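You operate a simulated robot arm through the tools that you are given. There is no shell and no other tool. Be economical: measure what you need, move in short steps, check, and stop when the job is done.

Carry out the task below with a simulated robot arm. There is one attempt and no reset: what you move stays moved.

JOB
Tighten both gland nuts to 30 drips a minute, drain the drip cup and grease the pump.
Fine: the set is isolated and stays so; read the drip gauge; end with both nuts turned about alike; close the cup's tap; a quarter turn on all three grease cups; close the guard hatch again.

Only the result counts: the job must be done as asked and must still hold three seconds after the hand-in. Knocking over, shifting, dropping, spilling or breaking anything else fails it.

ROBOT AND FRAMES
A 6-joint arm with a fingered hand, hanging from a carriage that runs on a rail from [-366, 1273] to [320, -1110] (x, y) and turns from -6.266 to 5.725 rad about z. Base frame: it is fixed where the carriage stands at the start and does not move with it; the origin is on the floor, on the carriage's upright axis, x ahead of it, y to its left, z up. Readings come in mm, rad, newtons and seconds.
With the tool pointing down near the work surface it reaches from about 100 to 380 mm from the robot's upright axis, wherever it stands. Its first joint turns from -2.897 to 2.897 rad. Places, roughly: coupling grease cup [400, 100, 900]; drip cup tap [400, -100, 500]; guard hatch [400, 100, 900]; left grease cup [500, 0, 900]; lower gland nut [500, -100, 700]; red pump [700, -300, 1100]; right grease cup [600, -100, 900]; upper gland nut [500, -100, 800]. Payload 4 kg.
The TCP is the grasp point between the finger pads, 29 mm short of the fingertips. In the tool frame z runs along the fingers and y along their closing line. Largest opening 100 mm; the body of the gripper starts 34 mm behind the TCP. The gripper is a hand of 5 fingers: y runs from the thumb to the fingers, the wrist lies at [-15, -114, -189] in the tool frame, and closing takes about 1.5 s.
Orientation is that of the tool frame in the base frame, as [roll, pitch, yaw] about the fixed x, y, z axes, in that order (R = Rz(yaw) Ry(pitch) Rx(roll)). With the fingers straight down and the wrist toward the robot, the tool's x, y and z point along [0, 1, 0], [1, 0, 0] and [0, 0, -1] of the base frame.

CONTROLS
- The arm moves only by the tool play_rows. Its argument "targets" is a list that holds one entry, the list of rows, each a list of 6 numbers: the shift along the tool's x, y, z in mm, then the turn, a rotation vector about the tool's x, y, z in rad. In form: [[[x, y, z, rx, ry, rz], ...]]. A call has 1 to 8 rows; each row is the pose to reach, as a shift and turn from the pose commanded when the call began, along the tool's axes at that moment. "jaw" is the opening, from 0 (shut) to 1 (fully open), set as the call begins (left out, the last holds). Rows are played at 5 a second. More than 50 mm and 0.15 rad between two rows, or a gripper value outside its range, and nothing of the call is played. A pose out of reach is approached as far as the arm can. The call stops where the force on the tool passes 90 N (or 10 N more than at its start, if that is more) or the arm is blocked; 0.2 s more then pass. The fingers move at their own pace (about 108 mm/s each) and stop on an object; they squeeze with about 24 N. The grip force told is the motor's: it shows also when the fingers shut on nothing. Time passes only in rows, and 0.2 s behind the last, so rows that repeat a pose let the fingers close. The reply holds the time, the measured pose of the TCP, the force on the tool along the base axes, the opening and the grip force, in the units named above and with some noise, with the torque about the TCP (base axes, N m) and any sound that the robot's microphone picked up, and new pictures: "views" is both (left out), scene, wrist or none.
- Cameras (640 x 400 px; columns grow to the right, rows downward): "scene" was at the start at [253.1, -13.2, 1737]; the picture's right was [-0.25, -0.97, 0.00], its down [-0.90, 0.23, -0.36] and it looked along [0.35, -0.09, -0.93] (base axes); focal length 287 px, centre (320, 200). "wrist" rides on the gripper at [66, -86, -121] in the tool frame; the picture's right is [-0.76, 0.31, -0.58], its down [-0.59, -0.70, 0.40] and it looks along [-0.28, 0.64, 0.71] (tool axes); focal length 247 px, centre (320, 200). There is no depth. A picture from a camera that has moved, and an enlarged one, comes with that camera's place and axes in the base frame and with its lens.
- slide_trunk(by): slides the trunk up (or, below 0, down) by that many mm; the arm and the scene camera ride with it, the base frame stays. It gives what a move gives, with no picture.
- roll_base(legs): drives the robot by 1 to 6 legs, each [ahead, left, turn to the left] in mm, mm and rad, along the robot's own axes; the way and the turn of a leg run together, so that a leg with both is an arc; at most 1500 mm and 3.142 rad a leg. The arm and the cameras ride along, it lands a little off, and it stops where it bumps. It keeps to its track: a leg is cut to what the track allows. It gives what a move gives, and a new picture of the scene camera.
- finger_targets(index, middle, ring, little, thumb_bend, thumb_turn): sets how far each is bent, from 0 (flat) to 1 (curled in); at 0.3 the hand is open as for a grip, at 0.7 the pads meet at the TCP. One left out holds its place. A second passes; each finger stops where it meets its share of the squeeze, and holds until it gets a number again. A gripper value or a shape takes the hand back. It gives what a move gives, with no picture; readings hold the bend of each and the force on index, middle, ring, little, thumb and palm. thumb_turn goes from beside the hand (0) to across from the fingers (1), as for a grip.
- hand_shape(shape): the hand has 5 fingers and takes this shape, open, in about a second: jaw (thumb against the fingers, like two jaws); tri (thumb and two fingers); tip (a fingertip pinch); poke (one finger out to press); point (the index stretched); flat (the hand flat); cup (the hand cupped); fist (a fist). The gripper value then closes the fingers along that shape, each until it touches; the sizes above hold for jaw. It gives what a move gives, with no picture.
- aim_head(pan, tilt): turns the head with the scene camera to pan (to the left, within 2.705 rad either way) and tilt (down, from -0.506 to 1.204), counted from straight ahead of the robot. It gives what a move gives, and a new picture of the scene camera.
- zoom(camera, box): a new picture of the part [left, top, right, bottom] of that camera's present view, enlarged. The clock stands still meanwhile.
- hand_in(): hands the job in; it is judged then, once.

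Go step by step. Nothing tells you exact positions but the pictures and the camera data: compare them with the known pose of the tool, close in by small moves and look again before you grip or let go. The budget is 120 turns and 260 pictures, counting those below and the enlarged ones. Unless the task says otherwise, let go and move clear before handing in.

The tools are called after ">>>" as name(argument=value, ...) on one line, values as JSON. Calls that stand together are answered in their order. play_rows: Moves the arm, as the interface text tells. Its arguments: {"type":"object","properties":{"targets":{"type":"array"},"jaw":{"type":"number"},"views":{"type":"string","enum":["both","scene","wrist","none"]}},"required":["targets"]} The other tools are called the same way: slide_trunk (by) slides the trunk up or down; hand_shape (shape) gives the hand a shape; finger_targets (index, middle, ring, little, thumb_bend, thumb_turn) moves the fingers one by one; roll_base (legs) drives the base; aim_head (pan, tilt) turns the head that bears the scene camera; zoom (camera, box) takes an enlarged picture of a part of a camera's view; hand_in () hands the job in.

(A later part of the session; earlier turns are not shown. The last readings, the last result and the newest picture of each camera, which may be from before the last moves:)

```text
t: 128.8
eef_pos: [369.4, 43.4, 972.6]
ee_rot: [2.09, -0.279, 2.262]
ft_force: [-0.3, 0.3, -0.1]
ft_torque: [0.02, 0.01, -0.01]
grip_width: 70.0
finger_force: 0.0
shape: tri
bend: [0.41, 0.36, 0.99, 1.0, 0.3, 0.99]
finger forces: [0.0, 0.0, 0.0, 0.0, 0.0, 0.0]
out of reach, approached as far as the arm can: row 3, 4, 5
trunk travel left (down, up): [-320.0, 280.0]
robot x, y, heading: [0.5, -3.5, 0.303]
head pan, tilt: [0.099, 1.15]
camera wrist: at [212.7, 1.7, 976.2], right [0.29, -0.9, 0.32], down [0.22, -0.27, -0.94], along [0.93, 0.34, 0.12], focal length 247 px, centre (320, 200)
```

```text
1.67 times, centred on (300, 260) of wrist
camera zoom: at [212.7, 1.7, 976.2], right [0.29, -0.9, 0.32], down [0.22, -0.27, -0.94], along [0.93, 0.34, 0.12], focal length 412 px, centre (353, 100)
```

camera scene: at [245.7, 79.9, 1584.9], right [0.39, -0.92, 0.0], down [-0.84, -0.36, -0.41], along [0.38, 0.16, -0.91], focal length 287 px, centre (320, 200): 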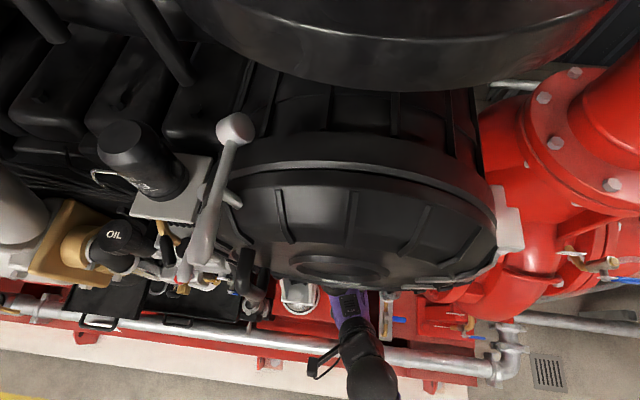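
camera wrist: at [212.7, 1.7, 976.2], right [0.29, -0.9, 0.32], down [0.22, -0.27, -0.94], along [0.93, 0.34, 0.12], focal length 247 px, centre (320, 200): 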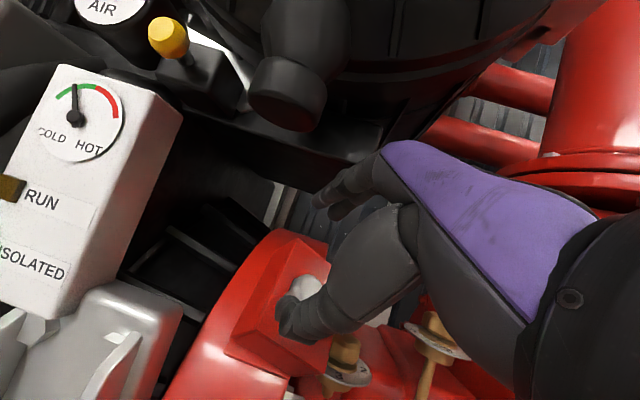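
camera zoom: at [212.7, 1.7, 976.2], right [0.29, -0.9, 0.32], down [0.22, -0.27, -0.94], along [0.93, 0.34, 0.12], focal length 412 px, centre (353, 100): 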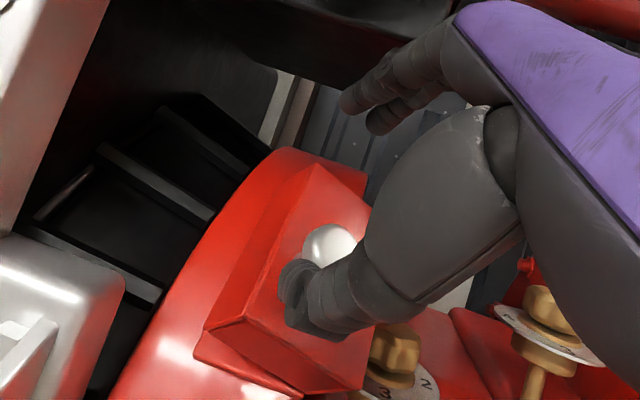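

The hatch fell shut again, so it must be held while swinging. Go back to the knob, regrip and follow the arc with force checks.

>>> play_rows(targets=[[[9, -6, 5, 0, -0.12, 0], [18, -12, 11, 0, -0.24, 0], [27, -18, 16, 0, -0.36, 0], [35, -23, 22, 0, -0.48, 0], [28, -23, 35, 0, -0.48, 0], [19, -23, 53, 0, -0.48, 0], [19, -23, 53, 0, -0.48, 0]]], views="none")

>>> play_rows(targets=[[[0, 0, 0, 0, 0, 0], [0, 0, 0, 0, 0, 0], [0, 0, 0, 0, 0, 0], [0, 0, 0, 0, 0, 0], [0, 0, 0, 0, 0, 0], [0, 0, 0, 0, 0, 0], [0, 0, 0, 0, 0, 0]]], jaw=0, views="wrist")

>>> zoom(camera="wrist", box=[200, 140, 440, 340])

```text
t: 130.4
eef_pos: [377.1, 88.6, 932.0]
ee_rot: [2.153, -0.023, 1.852]
ft_force: [-0.8, 0.3, -0.5]
ft_torque: [0.03, 0.03, -0.02]
grip_width: 70.0
finger_force: 0.1
shape: tri
bend: [0.41, 0.35, 0.99, 0.99, 0.3, 0.99]
finger forces: [0.1, 0.1, 0.0, 0.0, 0.4, 0.0]
trunk travel left (down, up): [-320.0, 280.0]
robot x, y, heading: [2.3, -3.2, 0.306]
head pan, tilt: [0.099, 1.15]
```

```text
t: 132.0
eef_pos: [374.1, 88.2, 929.6]
ee_rot: [2.16, -0.024, 1.85]
ft_force: [-17.0, -3.7, -16.7]
ft_torque: [-0.09, 0.44, 0.03]
grip_width: 29.2
finger_force: 23.8
shape: tri
bend: [0.72, 0.79, 1.0, 1.0, 0.46, 1.0]
finger forces: [4.5, 8.2, 0.0, 0.0, 29.8, 0.0]
trunk travel left (down, up): [-320.0, 280.0]
robot x, y, heading: [1.8, -3.7, 0.3]
head pan, tilt: [0.099, 1.15]
camera wrist: at [212.1, 109.5, 927.0], right [-0.08, -0.83, 0.56], down [0.1, -0.56, -0.82], along [0.99, -0.01, 0.13], focal length 247 px, centre (320, 200)
```

wrist: 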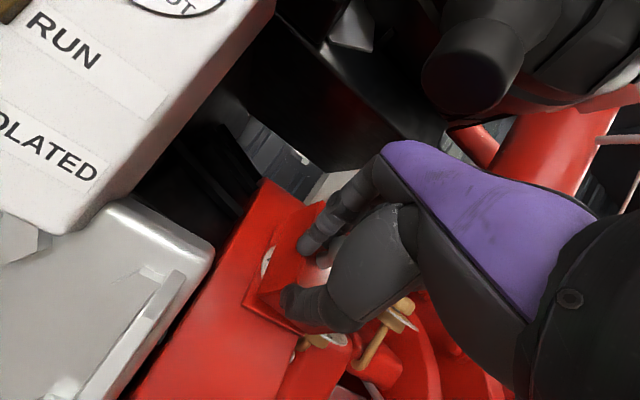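

```text
2.00 times, centred on (320, 240) of wrist
camera zoom: at [212.1, 109.5, 927.0], right [-0.08, -0.83, 0.56], down [0.1, -0.56, -0.82], along [0.99, -0.01, 0.13], focal length 494 px, centre (320, 120)
```

zoom: 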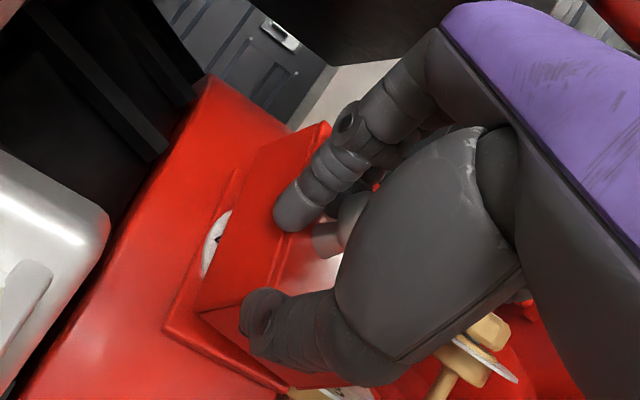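

The hatch actually stays at its angle by friction, so it is partly open and the knob has moved right. Regrip at the new knob place with the hand turned accordingly.

>>> play_rows(targets=[[[0, 0, 0, 0, 0, 0], [0, 0, 0, 0, 0, 0], [0, 2, -14, 0, 0, 0], [-8, 3, -16, 0, 0.12, 0], [-18, 4, -16, 0, 0.25, 0], [-20, 4, -10, 0, 0.25, 0], [-20, 4, -8, 0, 0.25, 0]]], jaw=0.6, views="wrist")

>>> zoom(camera="wrist", box=[200, 140, 440, 340])

```text
t: 133.6
eef_pos: [376.1, 69.0, 938.1]
ee_rot: [2.136, -0.161, 2.062]
ft_force: [-8.0, 1.0, -2.0]
ft_torque: [0.0, 0.3, 0.09]
grip_width: 60.9
finger_force: 0.2
shape: tri
bend: [0.39, 0.39, 0.99, 1.0, 0.3, 0.97]
finger forces: [0.0, 0.0, 0.1, 0.1, 6.8, 0.1]
trunk travel left (down, up): [-320.0, 280.0]
robot x, y, heading: [-3.2, -7.1, 0.303]
head pan, tilt: [0.099, 1.15]
camera wrist: at [214.5, 57.5, 941.8], right [0.11, -0.89, 0.44], down [0.18, -0.42, -0.89], along [0.98, 0.18, 0.11], focal length 247 px, centre (320, 200)
```

wrist: 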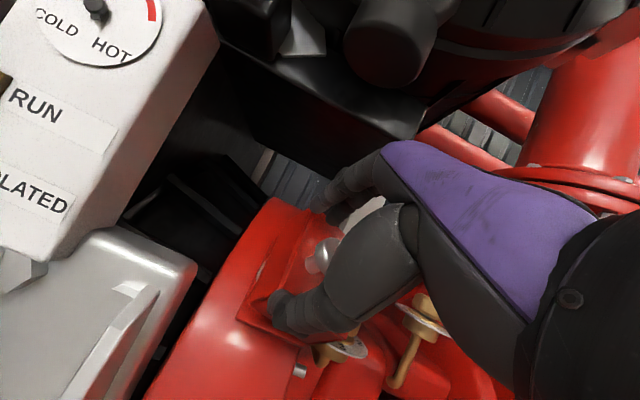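

```text
2.00 times, centred on (320, 240) of wrist
camera zoom: at [214.5, 57.5, 941.8], right [0.11, -0.89, 0.44], down [0.18, -0.42, -0.89], along [0.98, 0.18, 0.11], focal length 494 px, centre (320, 120)
```

zoom: 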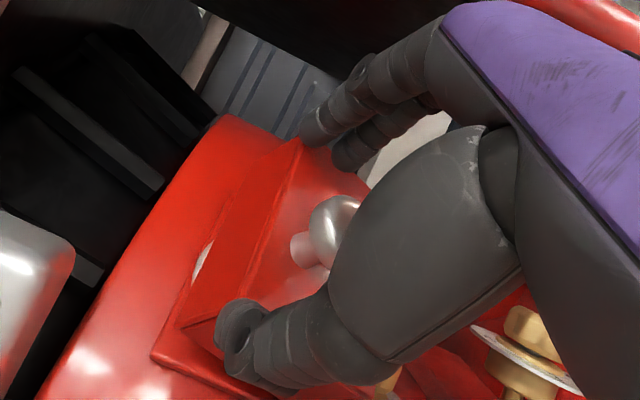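

Knob is between the pads but slightly too deep; back 9 mm and close.

>>> play_rows(targets=[[[0, 3, -9, 0, 0, 0], [0, 4, -10, 0, 0, 0], [0, 4, -10, 0, 0, 0]]], views="none")

>>> play_rows(targets=[[[0, 0, 0, 0, 0, 0], [0, 0, 0, 0, 0, 0], [0, 0, 0, 0, 0, 0], [0, 0, 0, 0, 0, 0], [0, 0, 0, 0, 0, 0], [0, 0, 0, 0, 0, 0], [0, 0, 0, 0, 0, 0]]], jaw=0, views="none")

>>> zoom(camera="wrist", box=[200, 140, 440, 340])

```text
t: 134.4
eef_pos: [372.1, 64.2, 946.9]
ee_rot: [2.134, -0.159, 2.061]
ft_force: [-6.0, -1.3, -7.4]
ft_torque: [-0.11, 0.24, 0.04]
grip_width: 60.8
finger_force: 0.0
shape: tri
bend: [0.39, 0.39, 0.99, 1.0, 0.3, 0.98]
finger forces: [0.1, 0.1, 0.0, 0.1, 8.4, 0.0]
trunk travel left (down, up): [-320.0, 280.0]
robot x, y, heading: [3.0, -6.5, 0.307]
head pan, tilt: [0.099, 1.15]
```

```text
t: 136.0
eef_pos: [370.1, 65.1, 948.1]
ee_rot: [2.137, -0.16, 2.06]
ft_force: [-12.8, 1.3, -4.6]
ft_torque: [-0.37, 0.93, 0.32]
grip_width: 25.8
finger_force: 23.9
shape: tri
bend: [0.72, 0.7, 1.0, 1.0, 0.31, 1.0]
finger forces: [0.0, 13.8, 0.1, 0.1, 42.8, 0.0]
trunk travel left (down, up): [-320.0, 280.0]
robot x, y, heading: [1.1, -4.6, 0.306]
head pan, tilt: [0.099, 1.15]
```

```text
2.00 times, centred on (320, 240) of wrist
camera zoom: at [208.7, 52.6, 950.8], right [0.11, -0.89, 0.44], down [0.18, -0.42, -0.89], along [0.98, 0.18, 0.11], focal length 494 px, centre (320, 120)
```

zoom: 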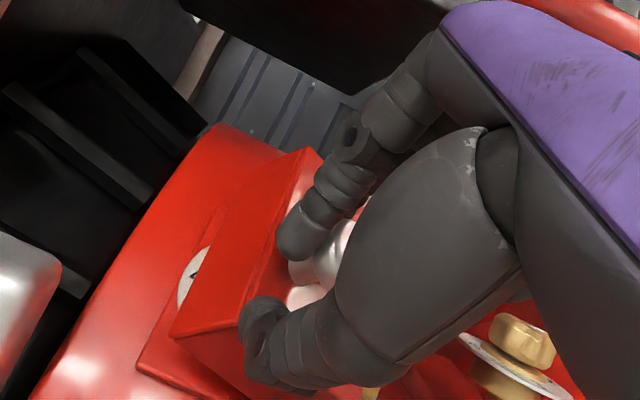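

The hold now also hooks the lid's lower edge, and the gap has grown. Continue the swing from here in one modest step.

>>> play_rows(targets=[[[-6, 0, -4, 0, 0.1, 0], [-13, 0, -8, 0, 0.2, 0], [-20, 0, -11, 0, 0.3, 0], [-28, 0, -13, 0, 0.4, 0]]], views="none")

>>> zoom(camera="wrist", box=[160, 140, 440, 380])

```text
t: 137.0
eef_pos: [381.7, 65.9, 951.4]
ee_rot: [2.049, -0.377, 2.438]
ft_force: [-57.7, -1.2, -9.9]
ft_torque: [-1.41, 1.95, 0.23]
grip_width: 28.4
finger_force: 24.3
shape: tri
bend: [0.72, 0.7, 1.0, 1.0, 0.3, 1.0]
finger forces: [27.5, 6.6, 0.0, 0.0, 52.8, 0.0]
out of reach, approached as far as the arm can: row 3, 4
trunk travel left (down, up): [-320.0, 280.0]
robot x, y, heading: [1.1, -4.3, 0.302]
head pan, tilt: [0.099, 1.15]
```

```text
1.67 times, centred on (300, 260) of wrist
camera zoom: at [234.6, -0.2, 956.9], right [0.45, -0.87, 0.22], down [0.21, -0.14, -0.97], along [0.87, 0.48, 0.12], focal length 412 px, centre (353, 100)
```

zoom: 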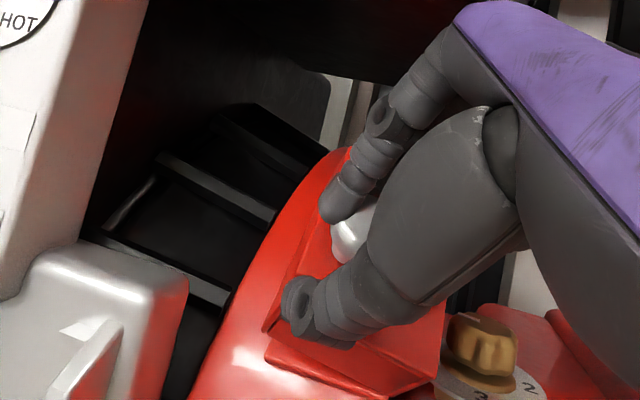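

Near-body limits get in the way here. Release and back out, then I'll use a fingertip inside the gap to sweep the hatch open by pure translation.

>>> play_rows(targets=[[[0, 0, 0, 0, 0, 0], [0, 0, 0, 0, 0, 0], [0, 0, -12, 0, 0, 0], [5, 0, -22, 0, -0.12, 0], [10, 0, -28, 0, -0.24, 0], [15, 0, -34, 0, -0.36, 0], [20, 0, -36, 0, -0.45, 0]]], jaw=0.6, views="wrist")

>>> zoom(camera="wrist", box=[160, 140, 440, 380])

```text
t: 138.6
eef_pos: [369.8, 47.4, 980.5]
ee_rot: [2.14, -0.132, 2.017]
ft_force: [0.0, -0.4, -0.2]
ft_torque: [0.01, -0.01, 0.03]
grip_width: 60.3
finger_force: 0.0
shape: tri
bend: [0.39, 0.39, 0.99, 0.99, 0.3, 1.0]
finger forces: [0.1, 0.0, 0.1, 0.1, 0.0, 0.0]
out of reach, approached as far as the arm can: row 3
trunk travel left (down, up): [-320.0, 280.0]
robot x, y, heading: [-0.8, -1.6, 0.298]
head pan, tilt: [0.099, 1.15]
camera wrist: at [207.5, 42.6, 981.1], right [0.07, -0.88, 0.47], down [0.17, -0.45, -0.88], along [0.98, 0.14, 0.12], focal length 247 px, centre (320, 200)
```

wrist: 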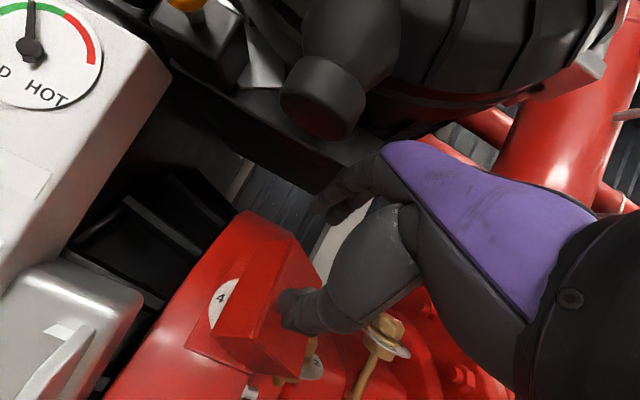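

```text
1.67 times, centred on (300, 260) of wrist
camera zoom: at [207.5, 42.6, 981.1], right [0.07, -0.88, 0.47], down [0.17, -0.45, -0.88], along [0.98, 0.14, 0.12], focal length 412 px, centre (353, 100)
```

zoom: 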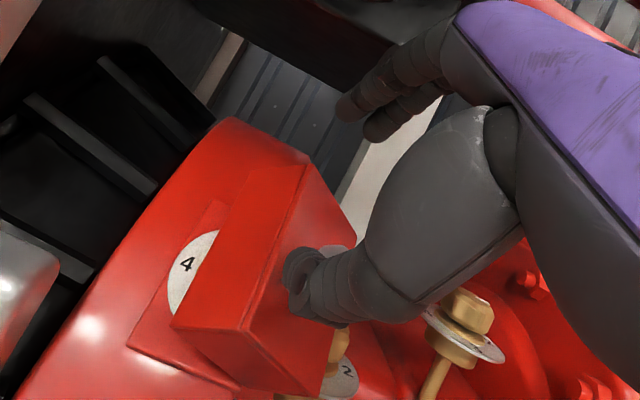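

The hatch now stands about 45° open with the dial "4" visible. I'll move to its left side, extend only the index, and sweep it to the right.

>>> play_rows(targets=[[[0, 14, -5, 0, 0, 0], [16, 14, 0, 0, -0.07, 0], [32, 10, 4, 0, -0.14, 0], [48, 0, 6, 0, -0.2, 0]]], views="none")

>>> finger_targets(index=0.7, middle=1.0, ring=1.0, little=1.0, thumb_bend=1.0, thumb_turn=0.3)

>>> play_rows(targets=[[[0, -20, 0, 0, 0, 0]]], views="wrist")

>>> zoom(camera="wrist", box=[160, 140, 440, 380])

```text
t: 139.6
eef_pos: [353.7, 92.7, 983.3]
ee_rot: [2.155, -0.023, 1.852]
ft_force: [0.1, -0.3, 0.1]
ft_torque: [-0.01, -0.04, -0.02]
grip_width: 60.4
finger_force: 0.1
shape: tri
bend: [0.39, 0.39, 0.99, 0.99, 0.3, 1.0]
finger forces: [0.0, 0.1, 0.1, 0.1, 0.0, 0.0]
trunk travel left (down, up): [-320.0, 280.0]
robot x, y, heading: [1.4, -4.0, 0.303]
head pan, tilt: [0.099, 1.15]
```

```text
t: 140.6
eef_pos: [354.3, 92.1, 981.2]
ee_rot: [2.155, -0.023, 1.851]
ft_force: [0.7, -0.8, -0.8]
ft_torque: [-0.01, 0.02, 0.0]
grip_width: 46.0
finger_force: 0.0
shape: fingers
bend: [0.7, 1.0, 0.99, 1.0, 1.0, 0.31]
finger forces: [0.0, 0.0, 0.0, 0.1, 0.0, 0.0]
trunk travel left (down, up): [-320.0, 280.0]
robot x, y, heading: [2.3, -3.4, 0.299]
head pan, tilt: [0.099, 1.15]
```

```text
t: 141.0
eef_pos: [343.0, 90.2, 966.2]
ee_rot: [2.153, -0.023, 1.853]
ft_force: [0.1, 0.2, -0.9]
ft_torque: [0.02, -0.02, -0.02]
grip_width: 45.8
finger_force: 0.1
shape: fingers
bend: [0.7, 1.0, 0.99, 1.0, 1.0, 0.31]
finger forces: [0.0, 0.0, 0.0, 0.1, 0.0, 0.1]
trunk travel left (down, up): [-320.0, 280.0]
robot x, y, heading: [3.6, -6.4, 0.298]
head pan, tilt: [0.099, 1.15]
camera wrist: at [181.5, 112.7, 962.3], right [-0.09, -0.83, 0.56], down [0.11, -0.56, -0.82], along [0.99, -0.01, 0.14], focal length 247 px, centre (320, 200)
```

wrist: 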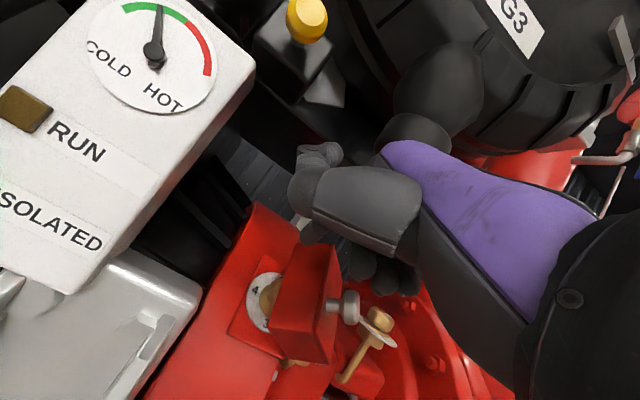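

```text
1.67 times, centred on (300, 260) of wrist
camera zoom: at [181.5, 112.7, 962.3], right [-0.09, -0.83, 0.56], down [0.11, -0.56, -0.82], along [0.99, -0.01, 0.14], focal length 412 px, centre (353, 100)
```

zoom: 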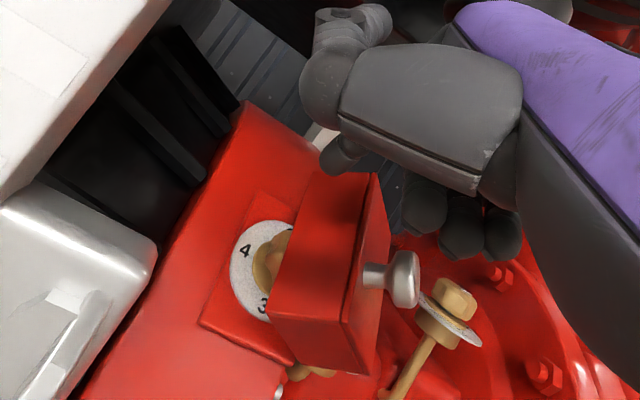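

The hatch is now about 85° open. Lower the index at its left side and sweep right to lay it safely open.

>>> play_rows(targets=[[[0, 0, 18, 0, 0, 0], [0, 0, 34, 0, 0, 0], [-18, 0, 34, 0, 0, 0], [-36, 0, 34, 0, 0, 0], [-54, 0, 34, 0, 0, 0], [-70, 0, 34, 0, 0, 0]]], views="wrist")

>>> zoom(camera="wrist", box=[160, 140, 440, 380])

```text
t: 142.4
eef_pos: [387.7, 21.0, 948.4]
ee_rot: [2.147, -0.016, 1.842]
ft_force: [-30.3, -20.4, 34.2]
ft_torque: [0.24, -0.79, -0.27]
grip_width: 46.1
finger_force: 23.7
shape: fingers
bend: [0.69, 1.0, 0.99, 1.0, 1.0, 0.31]
finger forces: [47.7, 0.0, 0.1, 0.0, 0.0, 0.0]
trunk travel left (down, up): [-320.0, 280.0]
robot x, y, heading: [1.4, -4.7, 0.3]
head pan, tilt: [0.099, 1.15]
camera wrist: at [226.8, 44.9, 943.2], right [-0.1, -0.82, 0.56], down [0.11, -0.57, -0.82], along [0.99, -0.02, 0.15], focal length 247 px, centre (320, 200)
```

wrist: 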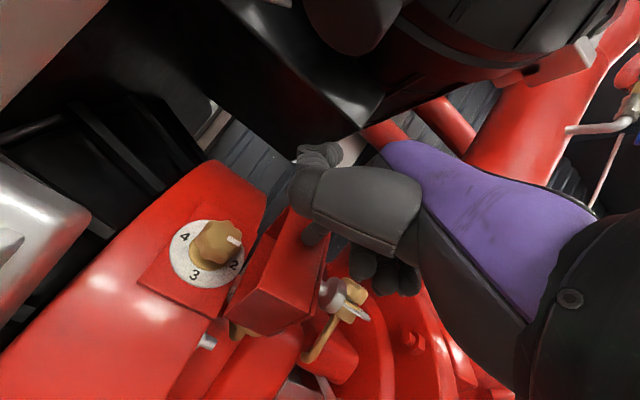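

```text
1.67 times, centred on (300, 260) of wrist
camera zoom: at [226.8, 44.9, 943.2], right [-0.1, -0.82, 0.56], down [0.11, -0.57, -0.82], along [0.99, -0.02, 0.15], focal length 412 px, centre (353, 100)
```

zoom: 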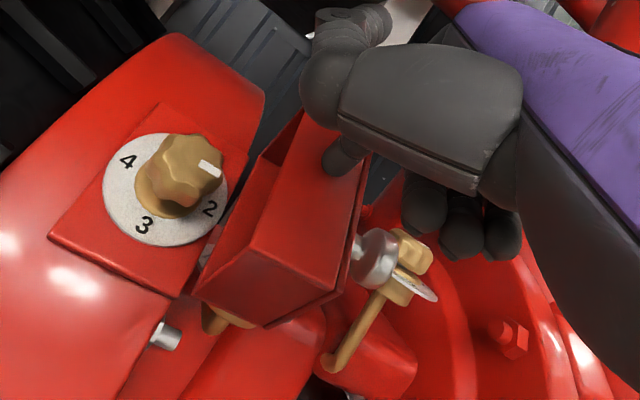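

The hatch is fully open against its stop and the coupling cup is exposed. Move left over the cup, check that the hatch stays, and read the dial.

>>> play_rows(targets=[[[10, 0, -5, 0, 0, 0], [30, -2, -15, 0, 0, 0], [51, -4, -20, 0, 0, 0]]], views="none")

>>> hand_shape(shape="tri")

>>> play_rows(targets=[[[0, 0, 0, 0, 0, 0]]], jaw=0.7, views="wrist")

>>> zoom(camera="wrist", box=[200, 180, 400, 340])

```text
t: 143.2
eef_pos: [358.7, 74.3, 953.2]
ee_rot: [2.156, -0.024, 1.851]
ft_force: [0.0, 0.3, -0.5]
ft_torque: [0.0, -0.01, 0.02]
grip_width: 46.0
finger_force: 0.0
shape: fingers
bend: [0.7, 1.0, 0.99, 1.0, 1.0, 0.31]
finger forces: [0.0, 0.1, 0.0, 0.0, 0.0, 0.0]
trunk travel left (down, up): [-320.0, 280.0]
robot x, y, heading: [2.2, -2.4, 0.301]
head pan, tilt: [0.099, 1.15]
```

```text
t: 144.1
eef_pos: [358.0, 75.2, 953.5]
ee_rot: [2.153, -0.023, 1.849]
ft_force: [-0.4, -0.3, 0.0]
ft_torque: [0.02, 0.03, 0.02]
grip_width: 99.6
finger_force: 0.2
shape: tri
bend: [0.3, 0.3, 0.99, 0.99, 0.3, 0.97]
finger forces: [0.0, 0.0, 0.1, 0.0, 0.1, 0.0]
trunk travel left (down, up): [-320.0, 280.0]
robot x, y, heading: [3.0, -4.0, 0.305]
head pan, tilt: [0.099, 1.15]
```

```text
t: 144.5
eef_pos: [358.6, 75.0, 953.5]
ee_rot: [2.152, -0.023, 1.85]
ft_force: [-0.4, 0.3, 0.2]
ft_torque: [-0.01, -0.01, -0.03]
grip_width: 70.2
finger_force: 0.1
shape: tri
bend: [0.41, 0.35, 0.99, 0.99, 0.3, 0.99]
finger forces: [0.0, 0.1, 0.1, 0.0, 0.0, 0.0]
trunk travel left (down, up): [-320.0, 280.0]
robot x, y, heading: [-0.9, -6.7, 0.304]
head pan, tilt: [0.099, 1.15]
camera wrist: at [197.8, 96.4, 950.2], right [-0.09, -0.83, 0.56], down [0.11, -0.56, -0.82], along [0.99, -0.01, 0.14], focal length 247 px, centre (320, 200)
```

wrist: 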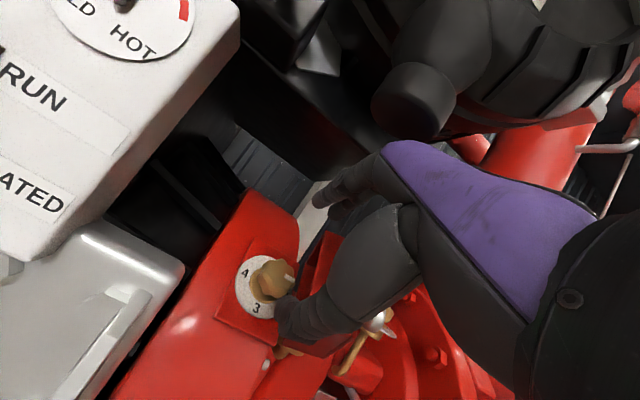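

```text
2.50 times, centred on (300, 260) of wrist
camera zoom: at [197.8, 96.4, 950.2], right [-0.09, -0.83, 0.56], down [0.11, -0.56, -0.82], along [0.99, -0.01, 0.14], focal length 617 px, centre (370, 50)
```

zoom: 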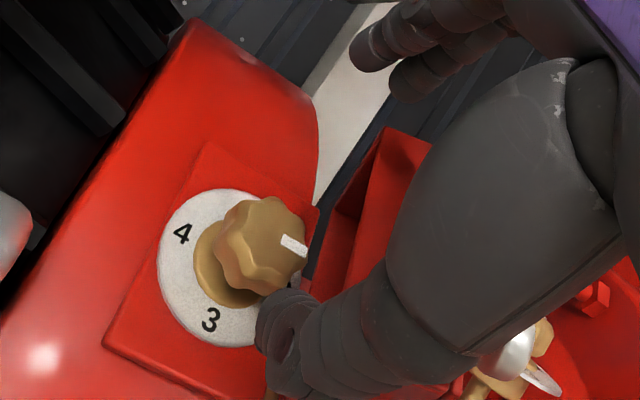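

The hatch stays open; the mark points at 2, so it should go to 3. Knob head is at about (430,87,902). Advance onto it along its axis.

>>> play_rows(targets=[[[-3, -2, 20, 0, 0, 0], [-6, -4, 40, 0, 0, 0], [-6, -4, 56, 0, 0, 0], [-6, -4, 68, 0, 0, 0], [-6, -4, 68, 0, 0, 0]]], views="wrist")

>>> zoom(camera="wrist", box=[220, 160, 420, 320])

```text
t: 145.6
eef_pos: [405.3, 80.5, 927.9]
ee_rot: [2.114, -0.014, 1.851]
ft_force: [-39.1, -7.8, 28.9]
ft_torque: [-0.73, -1.11, -1.25]
grip_width: 70.4
finger_force: 0.0
shape: tri
bend: [0.41, 0.35, 0.99, 0.99, 0.3, 0.99]
finger forces: [0.1, 0.0, 48.2, 0.0, 0.0, 0.1]
trunk travel left (down, up): [-320.0, 280.0]
robot x, y, heading: [-0.0, -2.3, 0.301]
head pan, tilt: [0.099, 1.15]
stopped in row 5: the force on the tool passed its limit at 101 N (the readings are from after the stop); the commanded pose is now the measured one
camera wrist: at [244.7, 103.8, 917.3], right [-0.11, -0.83, 0.55], down [0.14, -0.56, -0.82], along [0.98, -0.01, 0.18], focal length 247 px, centre (320, 200)
```

wrist: 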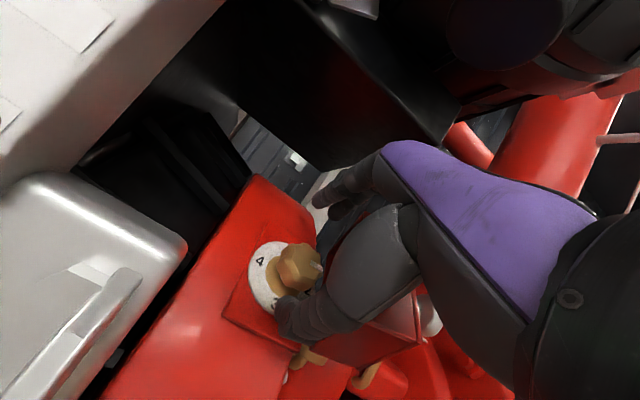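

```text
2.50 times, centred on (320, 240) of wrist
camera zoom: at [244.7, 103.8, 917.3], right [-0.11, -0.83, 0.55], down [0.14, -0.56, -0.82], along [0.98, -0.01, 0.18], focal length 617 px, centre (320, 100)
```

zoom: 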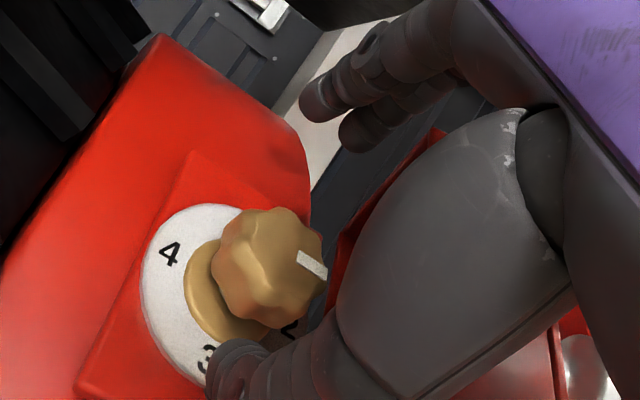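

The curled ring finger met the open hatch. I'll back off, roll the hand +0.9 so the curled fingers clear it, and approach again.

>>> play_rows(targets=[[[0, 0, -20, 0, 0, 0], [2, -3, -25, 0.02, 0, 0.15], [4, -5, -25, 0.04, 0, 0.3], [4, -7, -25, 0.04, 0, 0.45], [4, -7, -25, 0.04, 0, 0.6], [4, -7, -25, 0.04, 0, 0.75], [4, -7, -25, 0.04, 0, 0.9]]], views="none")

>>> play_rows(targets=[[[0, 0, 15, 0, 0, 0], [0, 0, 28, 0, 0, 0], [0, 0, 36, 0, 0, 0], [0, 0, 42, 0, 0, 0]]], views="none")

>>> zoom(camera="wrist", box=[200, 140, 440, 340])

```text
refused: row 2 steps farther than a row can; nothing moved
```

```text
t: 145.9
eef_pos: [410.6, 82.2, 932.0]
ee_rot: [2.089, -0.009, 1.848]
ft_force: [-41.3, -8.5, 25.9]
ft_torque: [-0.57, -1.04, -1.29]
grip_width: 70.3
finger_force: 0.1
shape: tri
bend: [0.41, 0.35, 1.0, 0.99, 0.3, 0.99]
finger forces: [0.0, 0.0, 47.9, 0.0, 0.0, 0.0]
trunk travel left (down, up): [-320.0, 280.0]
robot x, y, heading: [2.2, -3.0, 0.303]
head pan, tilt: [0.099, 1.15]
stopped in row 1: the force on the tool passed its limit at 107 N (the readings are from after the stop); the commanded pose is now the measured one
```

```text
2.00 times, centred on (320, 240) of wrist
camera zoom: at [250.7, 105.2, 918.0], right [-0.13, -0.83, 0.55], down [0.16, -0.56, -0.81], along [0.98, -0.02, 0.2], focal length 494 px, centre (320, 120)
```

zoom: 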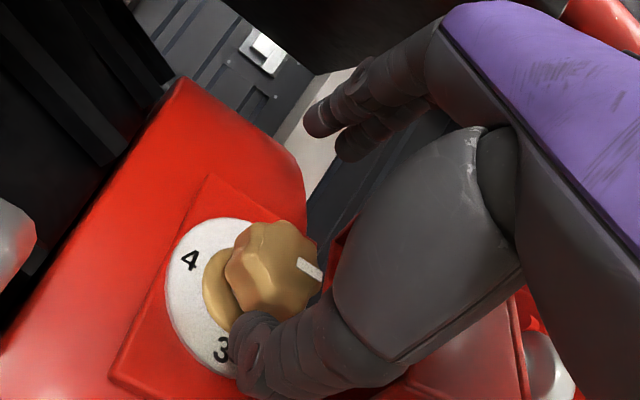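

The first call was refused (step too large), so the advance only pressed on the hatch and stopped. Back off now with proper step sizes.

>>> play_rows(targets=[[[0, 0, -20, 0, 0, 0], [2, -4, -35, 0.03, 0, 0.12], [4, -8, -35, 0.06, 0, 0.25], [4, -10, -35, 0.06, 0, 0.39], [4, -10, -35, 0.06, 0, 0.53], [4, -10, -35, 0.06, 0, 0.67], [4, -10, -35, 0.06, 0, 0.81], [4, -10, -35, 0.06, 0, 0.93]]], views="wrist")

>>> zoom(camera="wrist", box=[200, 140, 440, 340])

```text
t: 147.7
eef_pos: [383.5, 78.5, 939.3]
ee_rot: [2.42, -0.76, 1.224]
ft_force: [0.4, -0.2, 0.0]
ft_torque: [-0.01, -0.02, -0.01]
grip_width: 70.0
finger_force: 0.0
shape: tri
bend: [0.41, 0.36, 0.99, 0.99, 0.3, 0.99]
finger forces: [0.1, 0.5, 0.1, 0.0, 0.1, 0.0]
trunk travel left (down, up): [-320.0, 280.0]
robot x, y, heading: [0.2, -3.0, 0.3]
head pan, tilt: [0.099, 1.15]
camera wrist: at [254.9, 149.9, 1009.0], right [-0.48, -0.88, -0.06], down [-0.22, 0.18, -0.96], along [0.85, -0.44, -0.28], focal length 247 px, centre (320, 200)
```

wrist: 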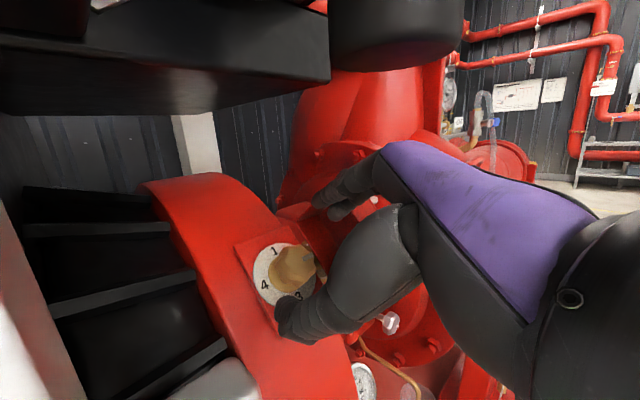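

```text
2.00 times, centred on (320, 240) of wrist
camera zoom: at [254.9, 149.9, 1009.0], right [-0.48, -0.88, -0.06], down [-0.22, 0.18, -0.96], along [0.85, -0.44, -0.28], focal length 494 px, centre (320, 120)
```

zoom: 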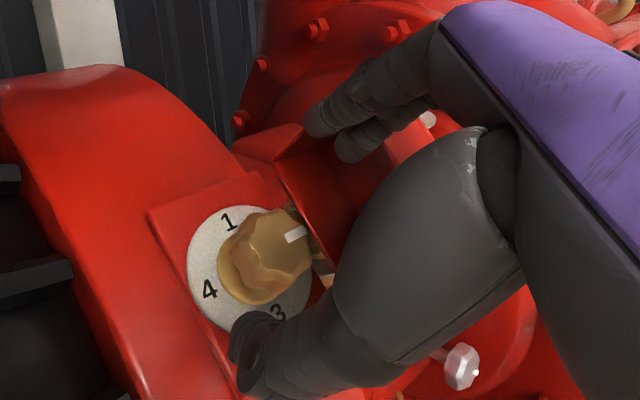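

Good view: labels 1-4-3 visible, mark at 2. Narrow the opening and advance onto the knob.

>>> play_rows(targets=[[[-3, -1, 5, 0, 0, 0], [-7, -1, 15, 0, 0, 0], [-7, -1, 25, 0, 0, 0], [-7, -1, 34, 0, 0, 0], [-7, -1, 40, 0, 0, 0]]], jaw=0.48, views="none")

>>> zoom(camera="wrist", box=[200, 140, 440, 340])

```text
t: 148.9
eef_pos: [413.6, 85.1, 911.4]
ee_rot: [2.419, -0.758, 1.228]
ft_force: [-1.7, 5.2, 0.2]
ft_torque: [-0.16, -0.05, -0.04]
grip_width: 47.2
finger_force: 0.0
shape: tri
bend: [0.41, 0.45, 0.99, 0.99, 0.38, 1.0]
finger forces: [0.0, 4.8, 0.0, 0.0, 0.1, 0.0]
trunk travel left (down, up): [-320.0, 280.0]
robot x, y, heading: [1.4, -4.4, 0.301]
head pan, tilt: [0.099, 1.15]
```

```text
2.00 times, centred on (320, 240) of wrist
camera zoom: at [285.0, 157.2, 981.5], right [-0.48, -0.88, -0.06], down [-0.21, 0.18, -0.96], along [0.85, -0.44, -0.27], focal length 494 px, centre (320, 120)
```

zoom: 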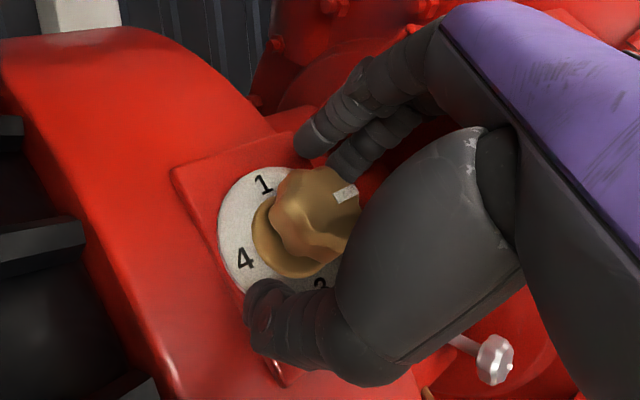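

Close and turn about the knob axis by 0.45 rad.

>>> play_rows(targets=[[[0, 0, 0, 0, 0, 0], [0, 0, 0, 0, 0, 0], [0, 0, 0, 0, 0, 0], [0, 0, 0, 0, 0, 0], [0, 0, 0, 0, 0, 0], [0, 0, 0, 0, 0, 0], [0, 0, 0, 0, 0, 0]]], jaw=0, views="none")

>>> play_rows(targets=[[[0, 0, 0, 0, 0, 0.12], [0, 0, 0, 0, 0, 0.24], [0, 0, 0, 0, 0, 0.36], [0, 0, 0, 0, 0, 0.48]]], views="none")

>>> zoom(camera="wrist", box=[200, 140, 440, 340])

```text
t: 150.5
eef_pos: [413.0, 85.1, 911.3]
ee_rot: [2.419, -0.759, 1.225]
ft_force: [1.9, 3.1, -1.0]
ft_torque: [0.07, 0.07, 0.07]
grip_width: 25.2
finger_force: 23.5
shape: tri
bend: [0.54, 0.51, 1.0, 1.0, 0.5, 1.0]
finger forces: [10.9, 8.8, 0.0, 0.0, 21.7, 0.0]
trunk travel left (down, up): [-320.0, 280.0]
robot x, y, heading: [-0.8, -3.0, 0.304]
head pan, tilt: [0.099, 1.15]
```

```text
t: 151.5
eef_pos: [414.7, 85.5, 912.7]
ee_rot: [2.947, -0.987, 0.551]
ft_force: [2.1, 6.3, 11.6]
ft_torque: [-0.82, -0.23, -0.45]
grip_width: 23.3
finger_force: 24.5
shape: tri
bend: [0.55, 0.5, 1.0, 1.0, 0.52, 1.0]
finger forces: [15.0, 38.6, 0.0, 0.1, 19.5, 0.0]
trunk travel left (down, up): [-320.0, 280.0]
robot x, y, heading: [2.8, -6.4, 0.302]
head pan, tilt: [0.099, 1.15]
```

```text
2.00 times, centred on (320, 240) of wrist
camera zoom: at [316.0, 152.3, 1024.4], right [-0.7, -0.65, -0.29], down [-0.22, 0.58, -0.78], along [0.68, -0.48, -0.55], focal length 494 px, centre (320, 120)
```

zoom: 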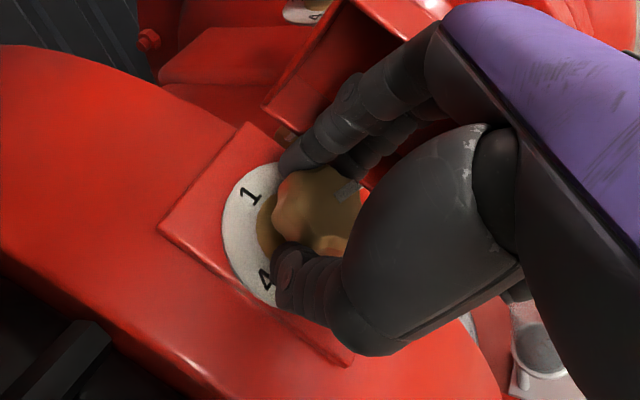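

Turned 0.48 rad. Open, roll back 0.86, and check for contact.

>>> play_rows(targets=[[[0, 0, 0, 0, 0, 0], [0, 0, 0, 0, 0, 0], [0, 0, -2, 0, 0, -0.14], [0, 0, -2, 0, 0, -0.28], [0, 0, -2, 0, 0, -0.42], [0, 0, -2, 0, 0, -0.56], [0, 0, -2, 0, 0, -0.7], [0, 0, -2, 0, 0, -0.84]]], jaw=0.48, views="none")

>>> zoom(camera="wrist", box=[200, 140, 440, 340])

```text
t: 153.3
eef_pos: [409.6, 84.7, 912.6]
ee_rot: [2.239, -0.493, 1.529]
ft_force: [-4.4, 7.0, 0.1]
ft_torque: [0.05, 0.0, -0.4]
grip_width: 48.0
finger_force: 0.0
shape: tri
bend: [0.41, 0.44, 0.99, 0.99, 0.38, 1.0]
finger forces: [0.0, 0.1, 0.0, 8.1, 0.0, 0.0]
trunk travel left (down, up): [-320.0, 280.0]
robot x, y, heading: [1.0, -1.6, 0.305]
head pan, tilt: [0.099, 1.15]
```

```text
2.00 times, centred on (320, 240) of wrist
camera zoom: at [263.0, 145.3, 950.4], right [-0.3, -0.94, 0.17], down [-0.13, -0.14, -0.98], along [0.95, -0.32, -0.08], focal length 494 px, centre (320, 120)
```

zoom: 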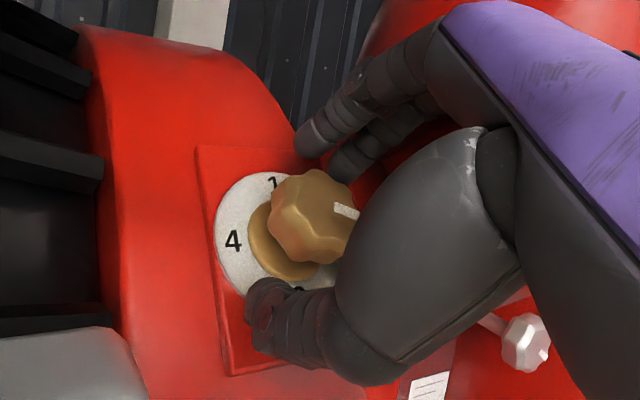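

Regrip here and turn 0.85 rad.

>>> play_rows(targets=[[[0, 0, 2, 0, 0, 0], [0, 0, 2, 0, 0, 0], [0, 0, 2, 0, 0, 0], [0, 0, 2, 0, 0, 0], [0, 0, 2, 0, 0, 0], [0, 0, 2, 0, 0, 0], [0, 0, 2, 0, 0, 0]]], jaw=0, views="none")

>>> zoom(camera="wrist", box=[200, 140, 440, 340])

>>> play_rows(targets=[[[0, 0, 0, 0, 0, 0.12], [0, 0, 0, 0, 0, 0.24], [0, 0, 0, 0, 0, 0.36], [0, 0, 0, 0, 0, 0.48], [0, 0, 0, 0, 0, 0.6], [0, 0, 0, 0, 0, 0.72], [0, 0, 0, 0, 0, 0.84]]], views="none")

>>> zoom(camera="wrist", box=[200, 140, 440, 340])

```text
t: 154.9
eef_pos: [410.8, 86.4, 913.3]
ee_rot: [2.24, -0.495, 1.53]
ft_force: [-9.4, 8.6, 10.4]
ft_torque: [-0.28, -0.03, -0.43]
grip_width: 26.4
finger_force: 23.9
shape: tri
bend: [0.75, 0.5, 1.0, 0.99, 0.5, 1.0]
finger forces: [9.6, 11.8, 0.1, 10.2, 21.9, 0.0]
trunk travel left (down, up): [-320.0, 280.0]
robot x, y, heading: [1.7, -1.4, 0.304]
head pan, tilt: [0.099, 1.15]
```

```text
2.00 times, centred on (320, 240) of wrist
camera zoom: at [264.7, 146.4, 949.7], right [-0.3, -0.94, 0.17], down [-0.13, -0.13, -0.98], along [0.94, -0.32, -0.08], focal length 494 px, centre (320, 120)
```

zoom: 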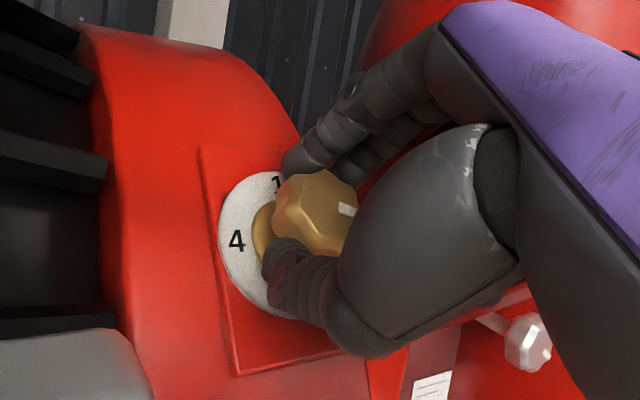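

```text
t: 156.5
eef_pos: [413.2, 86.0, 913.0]
ee_rot: [2.944, -0.989, 0.553]
ft_force: [-1.4, 5.8, 22.9]
ft_torque: [-1.14, -0.31, -0.69]
grip_width: 25.1
finger_force: 24.0
shape: tri
bend: [0.75, 0.5, 1.0, 1.0, 0.51, 1.0]
finger forces: [14.5, 49.8, 0.1, 0.0, 19.4, 0.0]
trunk travel left (down, up): [-320.0, 280.0]
robot x, y, heading: [0.5, -1.5, 0.299]
head pan, tilt: [0.099, 1.15]
```

```text
2.00 times, centred on (320, 240) of wrist
camera zoom: at [314.9, 152.2, 1024.7], right [-0.7, -0.65, -0.29], down [-0.22, 0.58, -0.78], along [0.68, -0.49, -0.55], focal length 494 px, centre (320, 120)
```

zoom: 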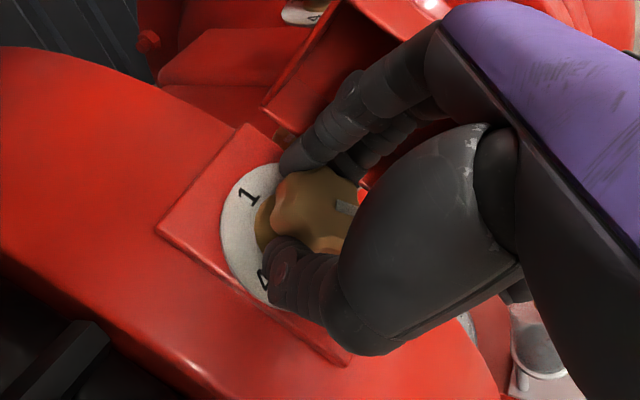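

Open, lift slightly and roll back partly to read the mark.

>>> play_rows(targets=[[[0, 0, 0, 0, 0, 0], [0, 0, 0, 0, 0, 0], [0, 0, -8, 0, 0, -0.14], [0, 0, -16, 0, 0, -0.28], [0, 0, -22, 0, 0, -0.42], [0, 0, -25, 0, 0, -0.5]]], jaw=0.48, views="none")

>>> zoom(camera="wrist", box=[220, 180, 380, 320])

```text
t: 157.9
eef_pos: [391.1, 77.1, 925.7]
ee_rot: [2.404, -0.744, 1.246]
ft_force: [-0.1, 0.5, -0.1]
ft_torque: [-0.03, -0.02, 0.02]
grip_width: 48.2
finger_force: 0.1
shape: tri
bend: [0.41, 0.44, 0.99, 0.99, 0.38, 1.0]
finger forces: [0.1, 0.0, 0.0, 0.0, 0.0, 0.0]
trunk travel left (down, up): [-320.0, 280.0]
robot x, y, heading: [2.3, -8.2, 0.303]
head pan, tilt: [0.099, 1.15]
```

```text
2.86 times, centred on (300, 250) of wrist
camera zoom: at [262.4, 149.0, 993.3], right [-0.47, -0.88, -0.05], down [-0.21, 0.16, -0.96], along [0.86, -0.44, -0.26], focal length 706 px, centre (377, 57)
```

zoom: 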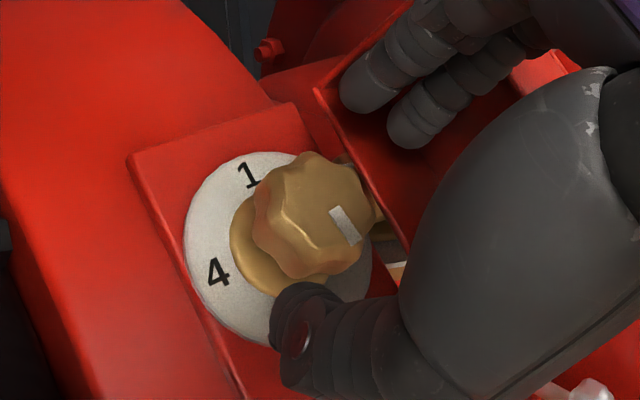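

The mark has moved about 76° toward 3. One more small stroke of 0.25 rad: re-advance, close, turn, open.

>>> play_rows(targets=[[[2, 0, 10, 0, 0, 0], [3, 0, 20, 0, 0, 0], [3, 0, 25, 0, 0, 0], [3, 0, 25, 0, 0, 0]]], views="none")

>>> play_rows(targets=[[[0, 0, 0, 0, 0, 0], [0, 0, 0, 0, 0, 0], [0, 0, 0, 0, 0, 0], [0, 0, 0, 0, 0, 0], [0, 0, 0, 0, 0, 0], [0, 0, 0, 0, 0, 0], [0, 0, 0, 0, 0, 0]]], jaw=0, views="none")

>>> play_rows(targets=[[[0, 0, 0, 0, 0, 0.12], [0, 0, 0, 0, 0, 0.25], [0, 0, 0, 0, 0, 0.25]]], views="none")

>>> play_rows(targets=[[[0, 0, 0, 0, 0, 0], [0, 0, 0, 0, 0, 0], [0, 0, -8, 0, 0, 0], [0, 0, -16, 0, 0, -0.1], [0, 0, -25, 0, 0, -0.2]]], jaw=0.48, views="none")

>>> zoom(camera="wrist", box=[220, 180, 380, 320])

```text
t: 158.9
eef_pos: [412.2, 87.1, 913.1]
ee_rot: [2.405, -0.744, 1.244]
ft_force: [0.4, 1.3, 0.6]
ft_torque: [-0.05, -0.02, 0.03]
grip_width: 47.6
finger_force: 0.0
shape: tri
bend: [0.41, 0.44, 0.99, 0.99, 0.38, 1.0]
finger forces: [0.0, 0.7, 0.0, 0.0, 0.0, 0.0]
trunk travel left (down, up): [-320.0, 280.0]
robot x, y, heading: [-0.5, -2.9, 0.299]
head pan, tilt: [0.099, 1.15]
```

```text
t: 160.5
eef_pos: [411.9, 86.6, 913.8]
ee_rot: [2.403, -0.743, 1.245]
ft_force: [1.7, -0.7, 0.3]
ft_torque: [0.01, 0.03, 0.0]
grip_width: 24.1
finger_force: 24.5
shape: tri
bend: [0.74, 0.51, 1.0, 1.0, 0.51, 1.0]
finger forces: [10.5, 11.0, 0.1, 0.1, 20.0, 0.0]
trunk travel left (down, up): [-320.0, 280.0]
robot x, y, heading: [-3.2, -4.4, 0.3]
head pan, tilt: [0.099, 1.15]
```

```text
t: 161.3
eef_pos: [412.5, 87.0, 914.4]
ee_rot: [2.626, -0.895, 0.945]
ft_force: [5.1, -0.3, 2.1]
ft_torque: [-0.14, -0.13, -0.13]
grip_width: 24.1
finger_force: 23.6
shape: tri
bend: [0.74, 0.51, 1.0, 1.0, 0.51, 1.0]
finger forces: [11.2, 13.0, 0.1, 0.1, 19.8, 0.0]
trunk travel left (down, up): [-320.0, 280.0]
robot x, y, heading: [0.6, -6.1, 0.299]
head pan, tilt: [0.099, 1.15]
```

```text
t: 162.5
eef_pos: [391.3, 77.6, 925.4]
ee_rot: [2.441, -0.777, 1.195]
ft_force: [-0.2, 0.6, 0.3]
ft_torque: [0.04, -0.03, -0.01]
grip_width: 47.5
finger_force: 0.1
shape: tri
bend: [0.41, 0.44, 0.99, 0.99, 0.38, 1.0]
finger forces: [0.0, 0.0, 0.0, 0.0, 0.0, 0.0]
trunk travel left (down, up): [-320.0, 280.0]
robot x, y, heading: [4.2, -2.6, 0.301]
head pan, tilt: [0.099, 1.15]
```

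```text
2.86 times, centred on (300, 250) of wrist
camera zoom: at [264.9, 151.1, 998.9], right [-0.49, -0.87, -0.07], down [-0.22, 0.21, -0.95], along [0.84, -0.45, -0.29], focal length 706 px, centre (377, 57)
```

zoom: 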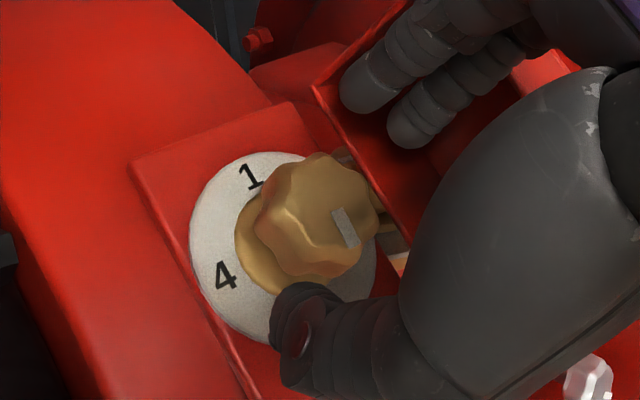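

The mark is now at 3 (≈89°). Now close the hatch: retract, unroll the hand, and extend only the index.

>>> play_rows(targets=[[[0, 0, -40, 0, 0, 0], [0, 0, -60, 0, 0, -0.14], [0, 0, -60, 0, 0, -0.28], [0, 0, -60, 0, 0, -0.42], [0, 0, -60, 0, 0, -0.56], [0, 0, -60, 0, 0, -0.7], [0, 0, -60, 0, 0, -0.84], [0, 0, -60, 0, 0, -0.97]]], views="none")

>>> finger_targets(index=0.7, middle=1.0, ring=1.0, little=1.0, thumb_bend=1.0, thumb_turn=0.3)

>>> zoom(camera="wrist", box=[180, 140, 440, 380])

```text
t: 164.3
eef_pos: [346.1, 64.2, 961.0]
ee_rot: [2.144, -0.014, 1.877]
ft_force: [0.6, -0.5, -0.4]
ft_torque: [0.03, 0.03, 0.0]
grip_width: 47.9
finger_force: 0.1
shape: tri
bend: [0.41, 0.44, 0.99, 0.99, 0.38, 1.0]
finger forces: [0.0, 0.0, 0.1, 0.0, 0.1, 0.0]
trunk travel left (down, up): [-320.0, 280.0]
robot x, y, heading: [0.6, -4.4, 0.298]
head pan, tilt: [0.099, 1.15]
```

```text
t: 165.3
eef_pos: [345.0, 65.6, 960.0]
ee_rot: [2.147, -0.017, 1.878]
ft_force: [-0.3, -1.0, 0.3]
ft_torque: [0.0, 0.01, 0.01]
grip_width: 46.0
finger_force: 0.2
shape: fingers
bend: [0.7, 1.0, 0.99, 1.0, 1.0, 0.31]
finger forces: [0.0, 0.1, 0.0, 0.0, 0.0, 0.1]
trunk travel left (down, up): [-320.0, 280.0]
robot x, y, heading: [0.6, -4.4, 0.303]
head pan, tilt: [0.099, 1.15]
```

```text
1.67 times, centred on (310, 260) of wrist
camera zoom: at [183.6, 83.0, 955.6], right [-0.07, -0.83, 0.56], down [0.13, -0.56, -0.82], along [0.99, 0.01, 0.14], focal length 412 px, centre (337, 100)
```

zoom: 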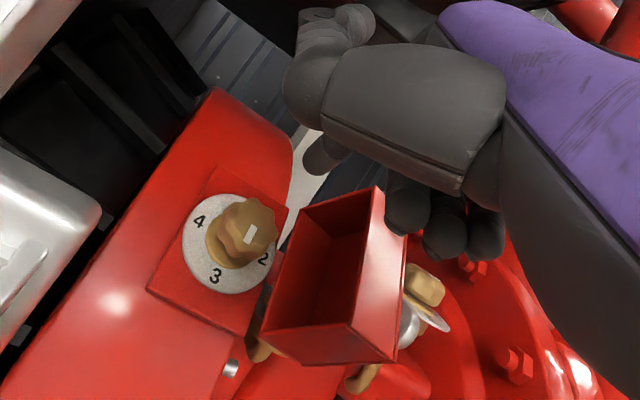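

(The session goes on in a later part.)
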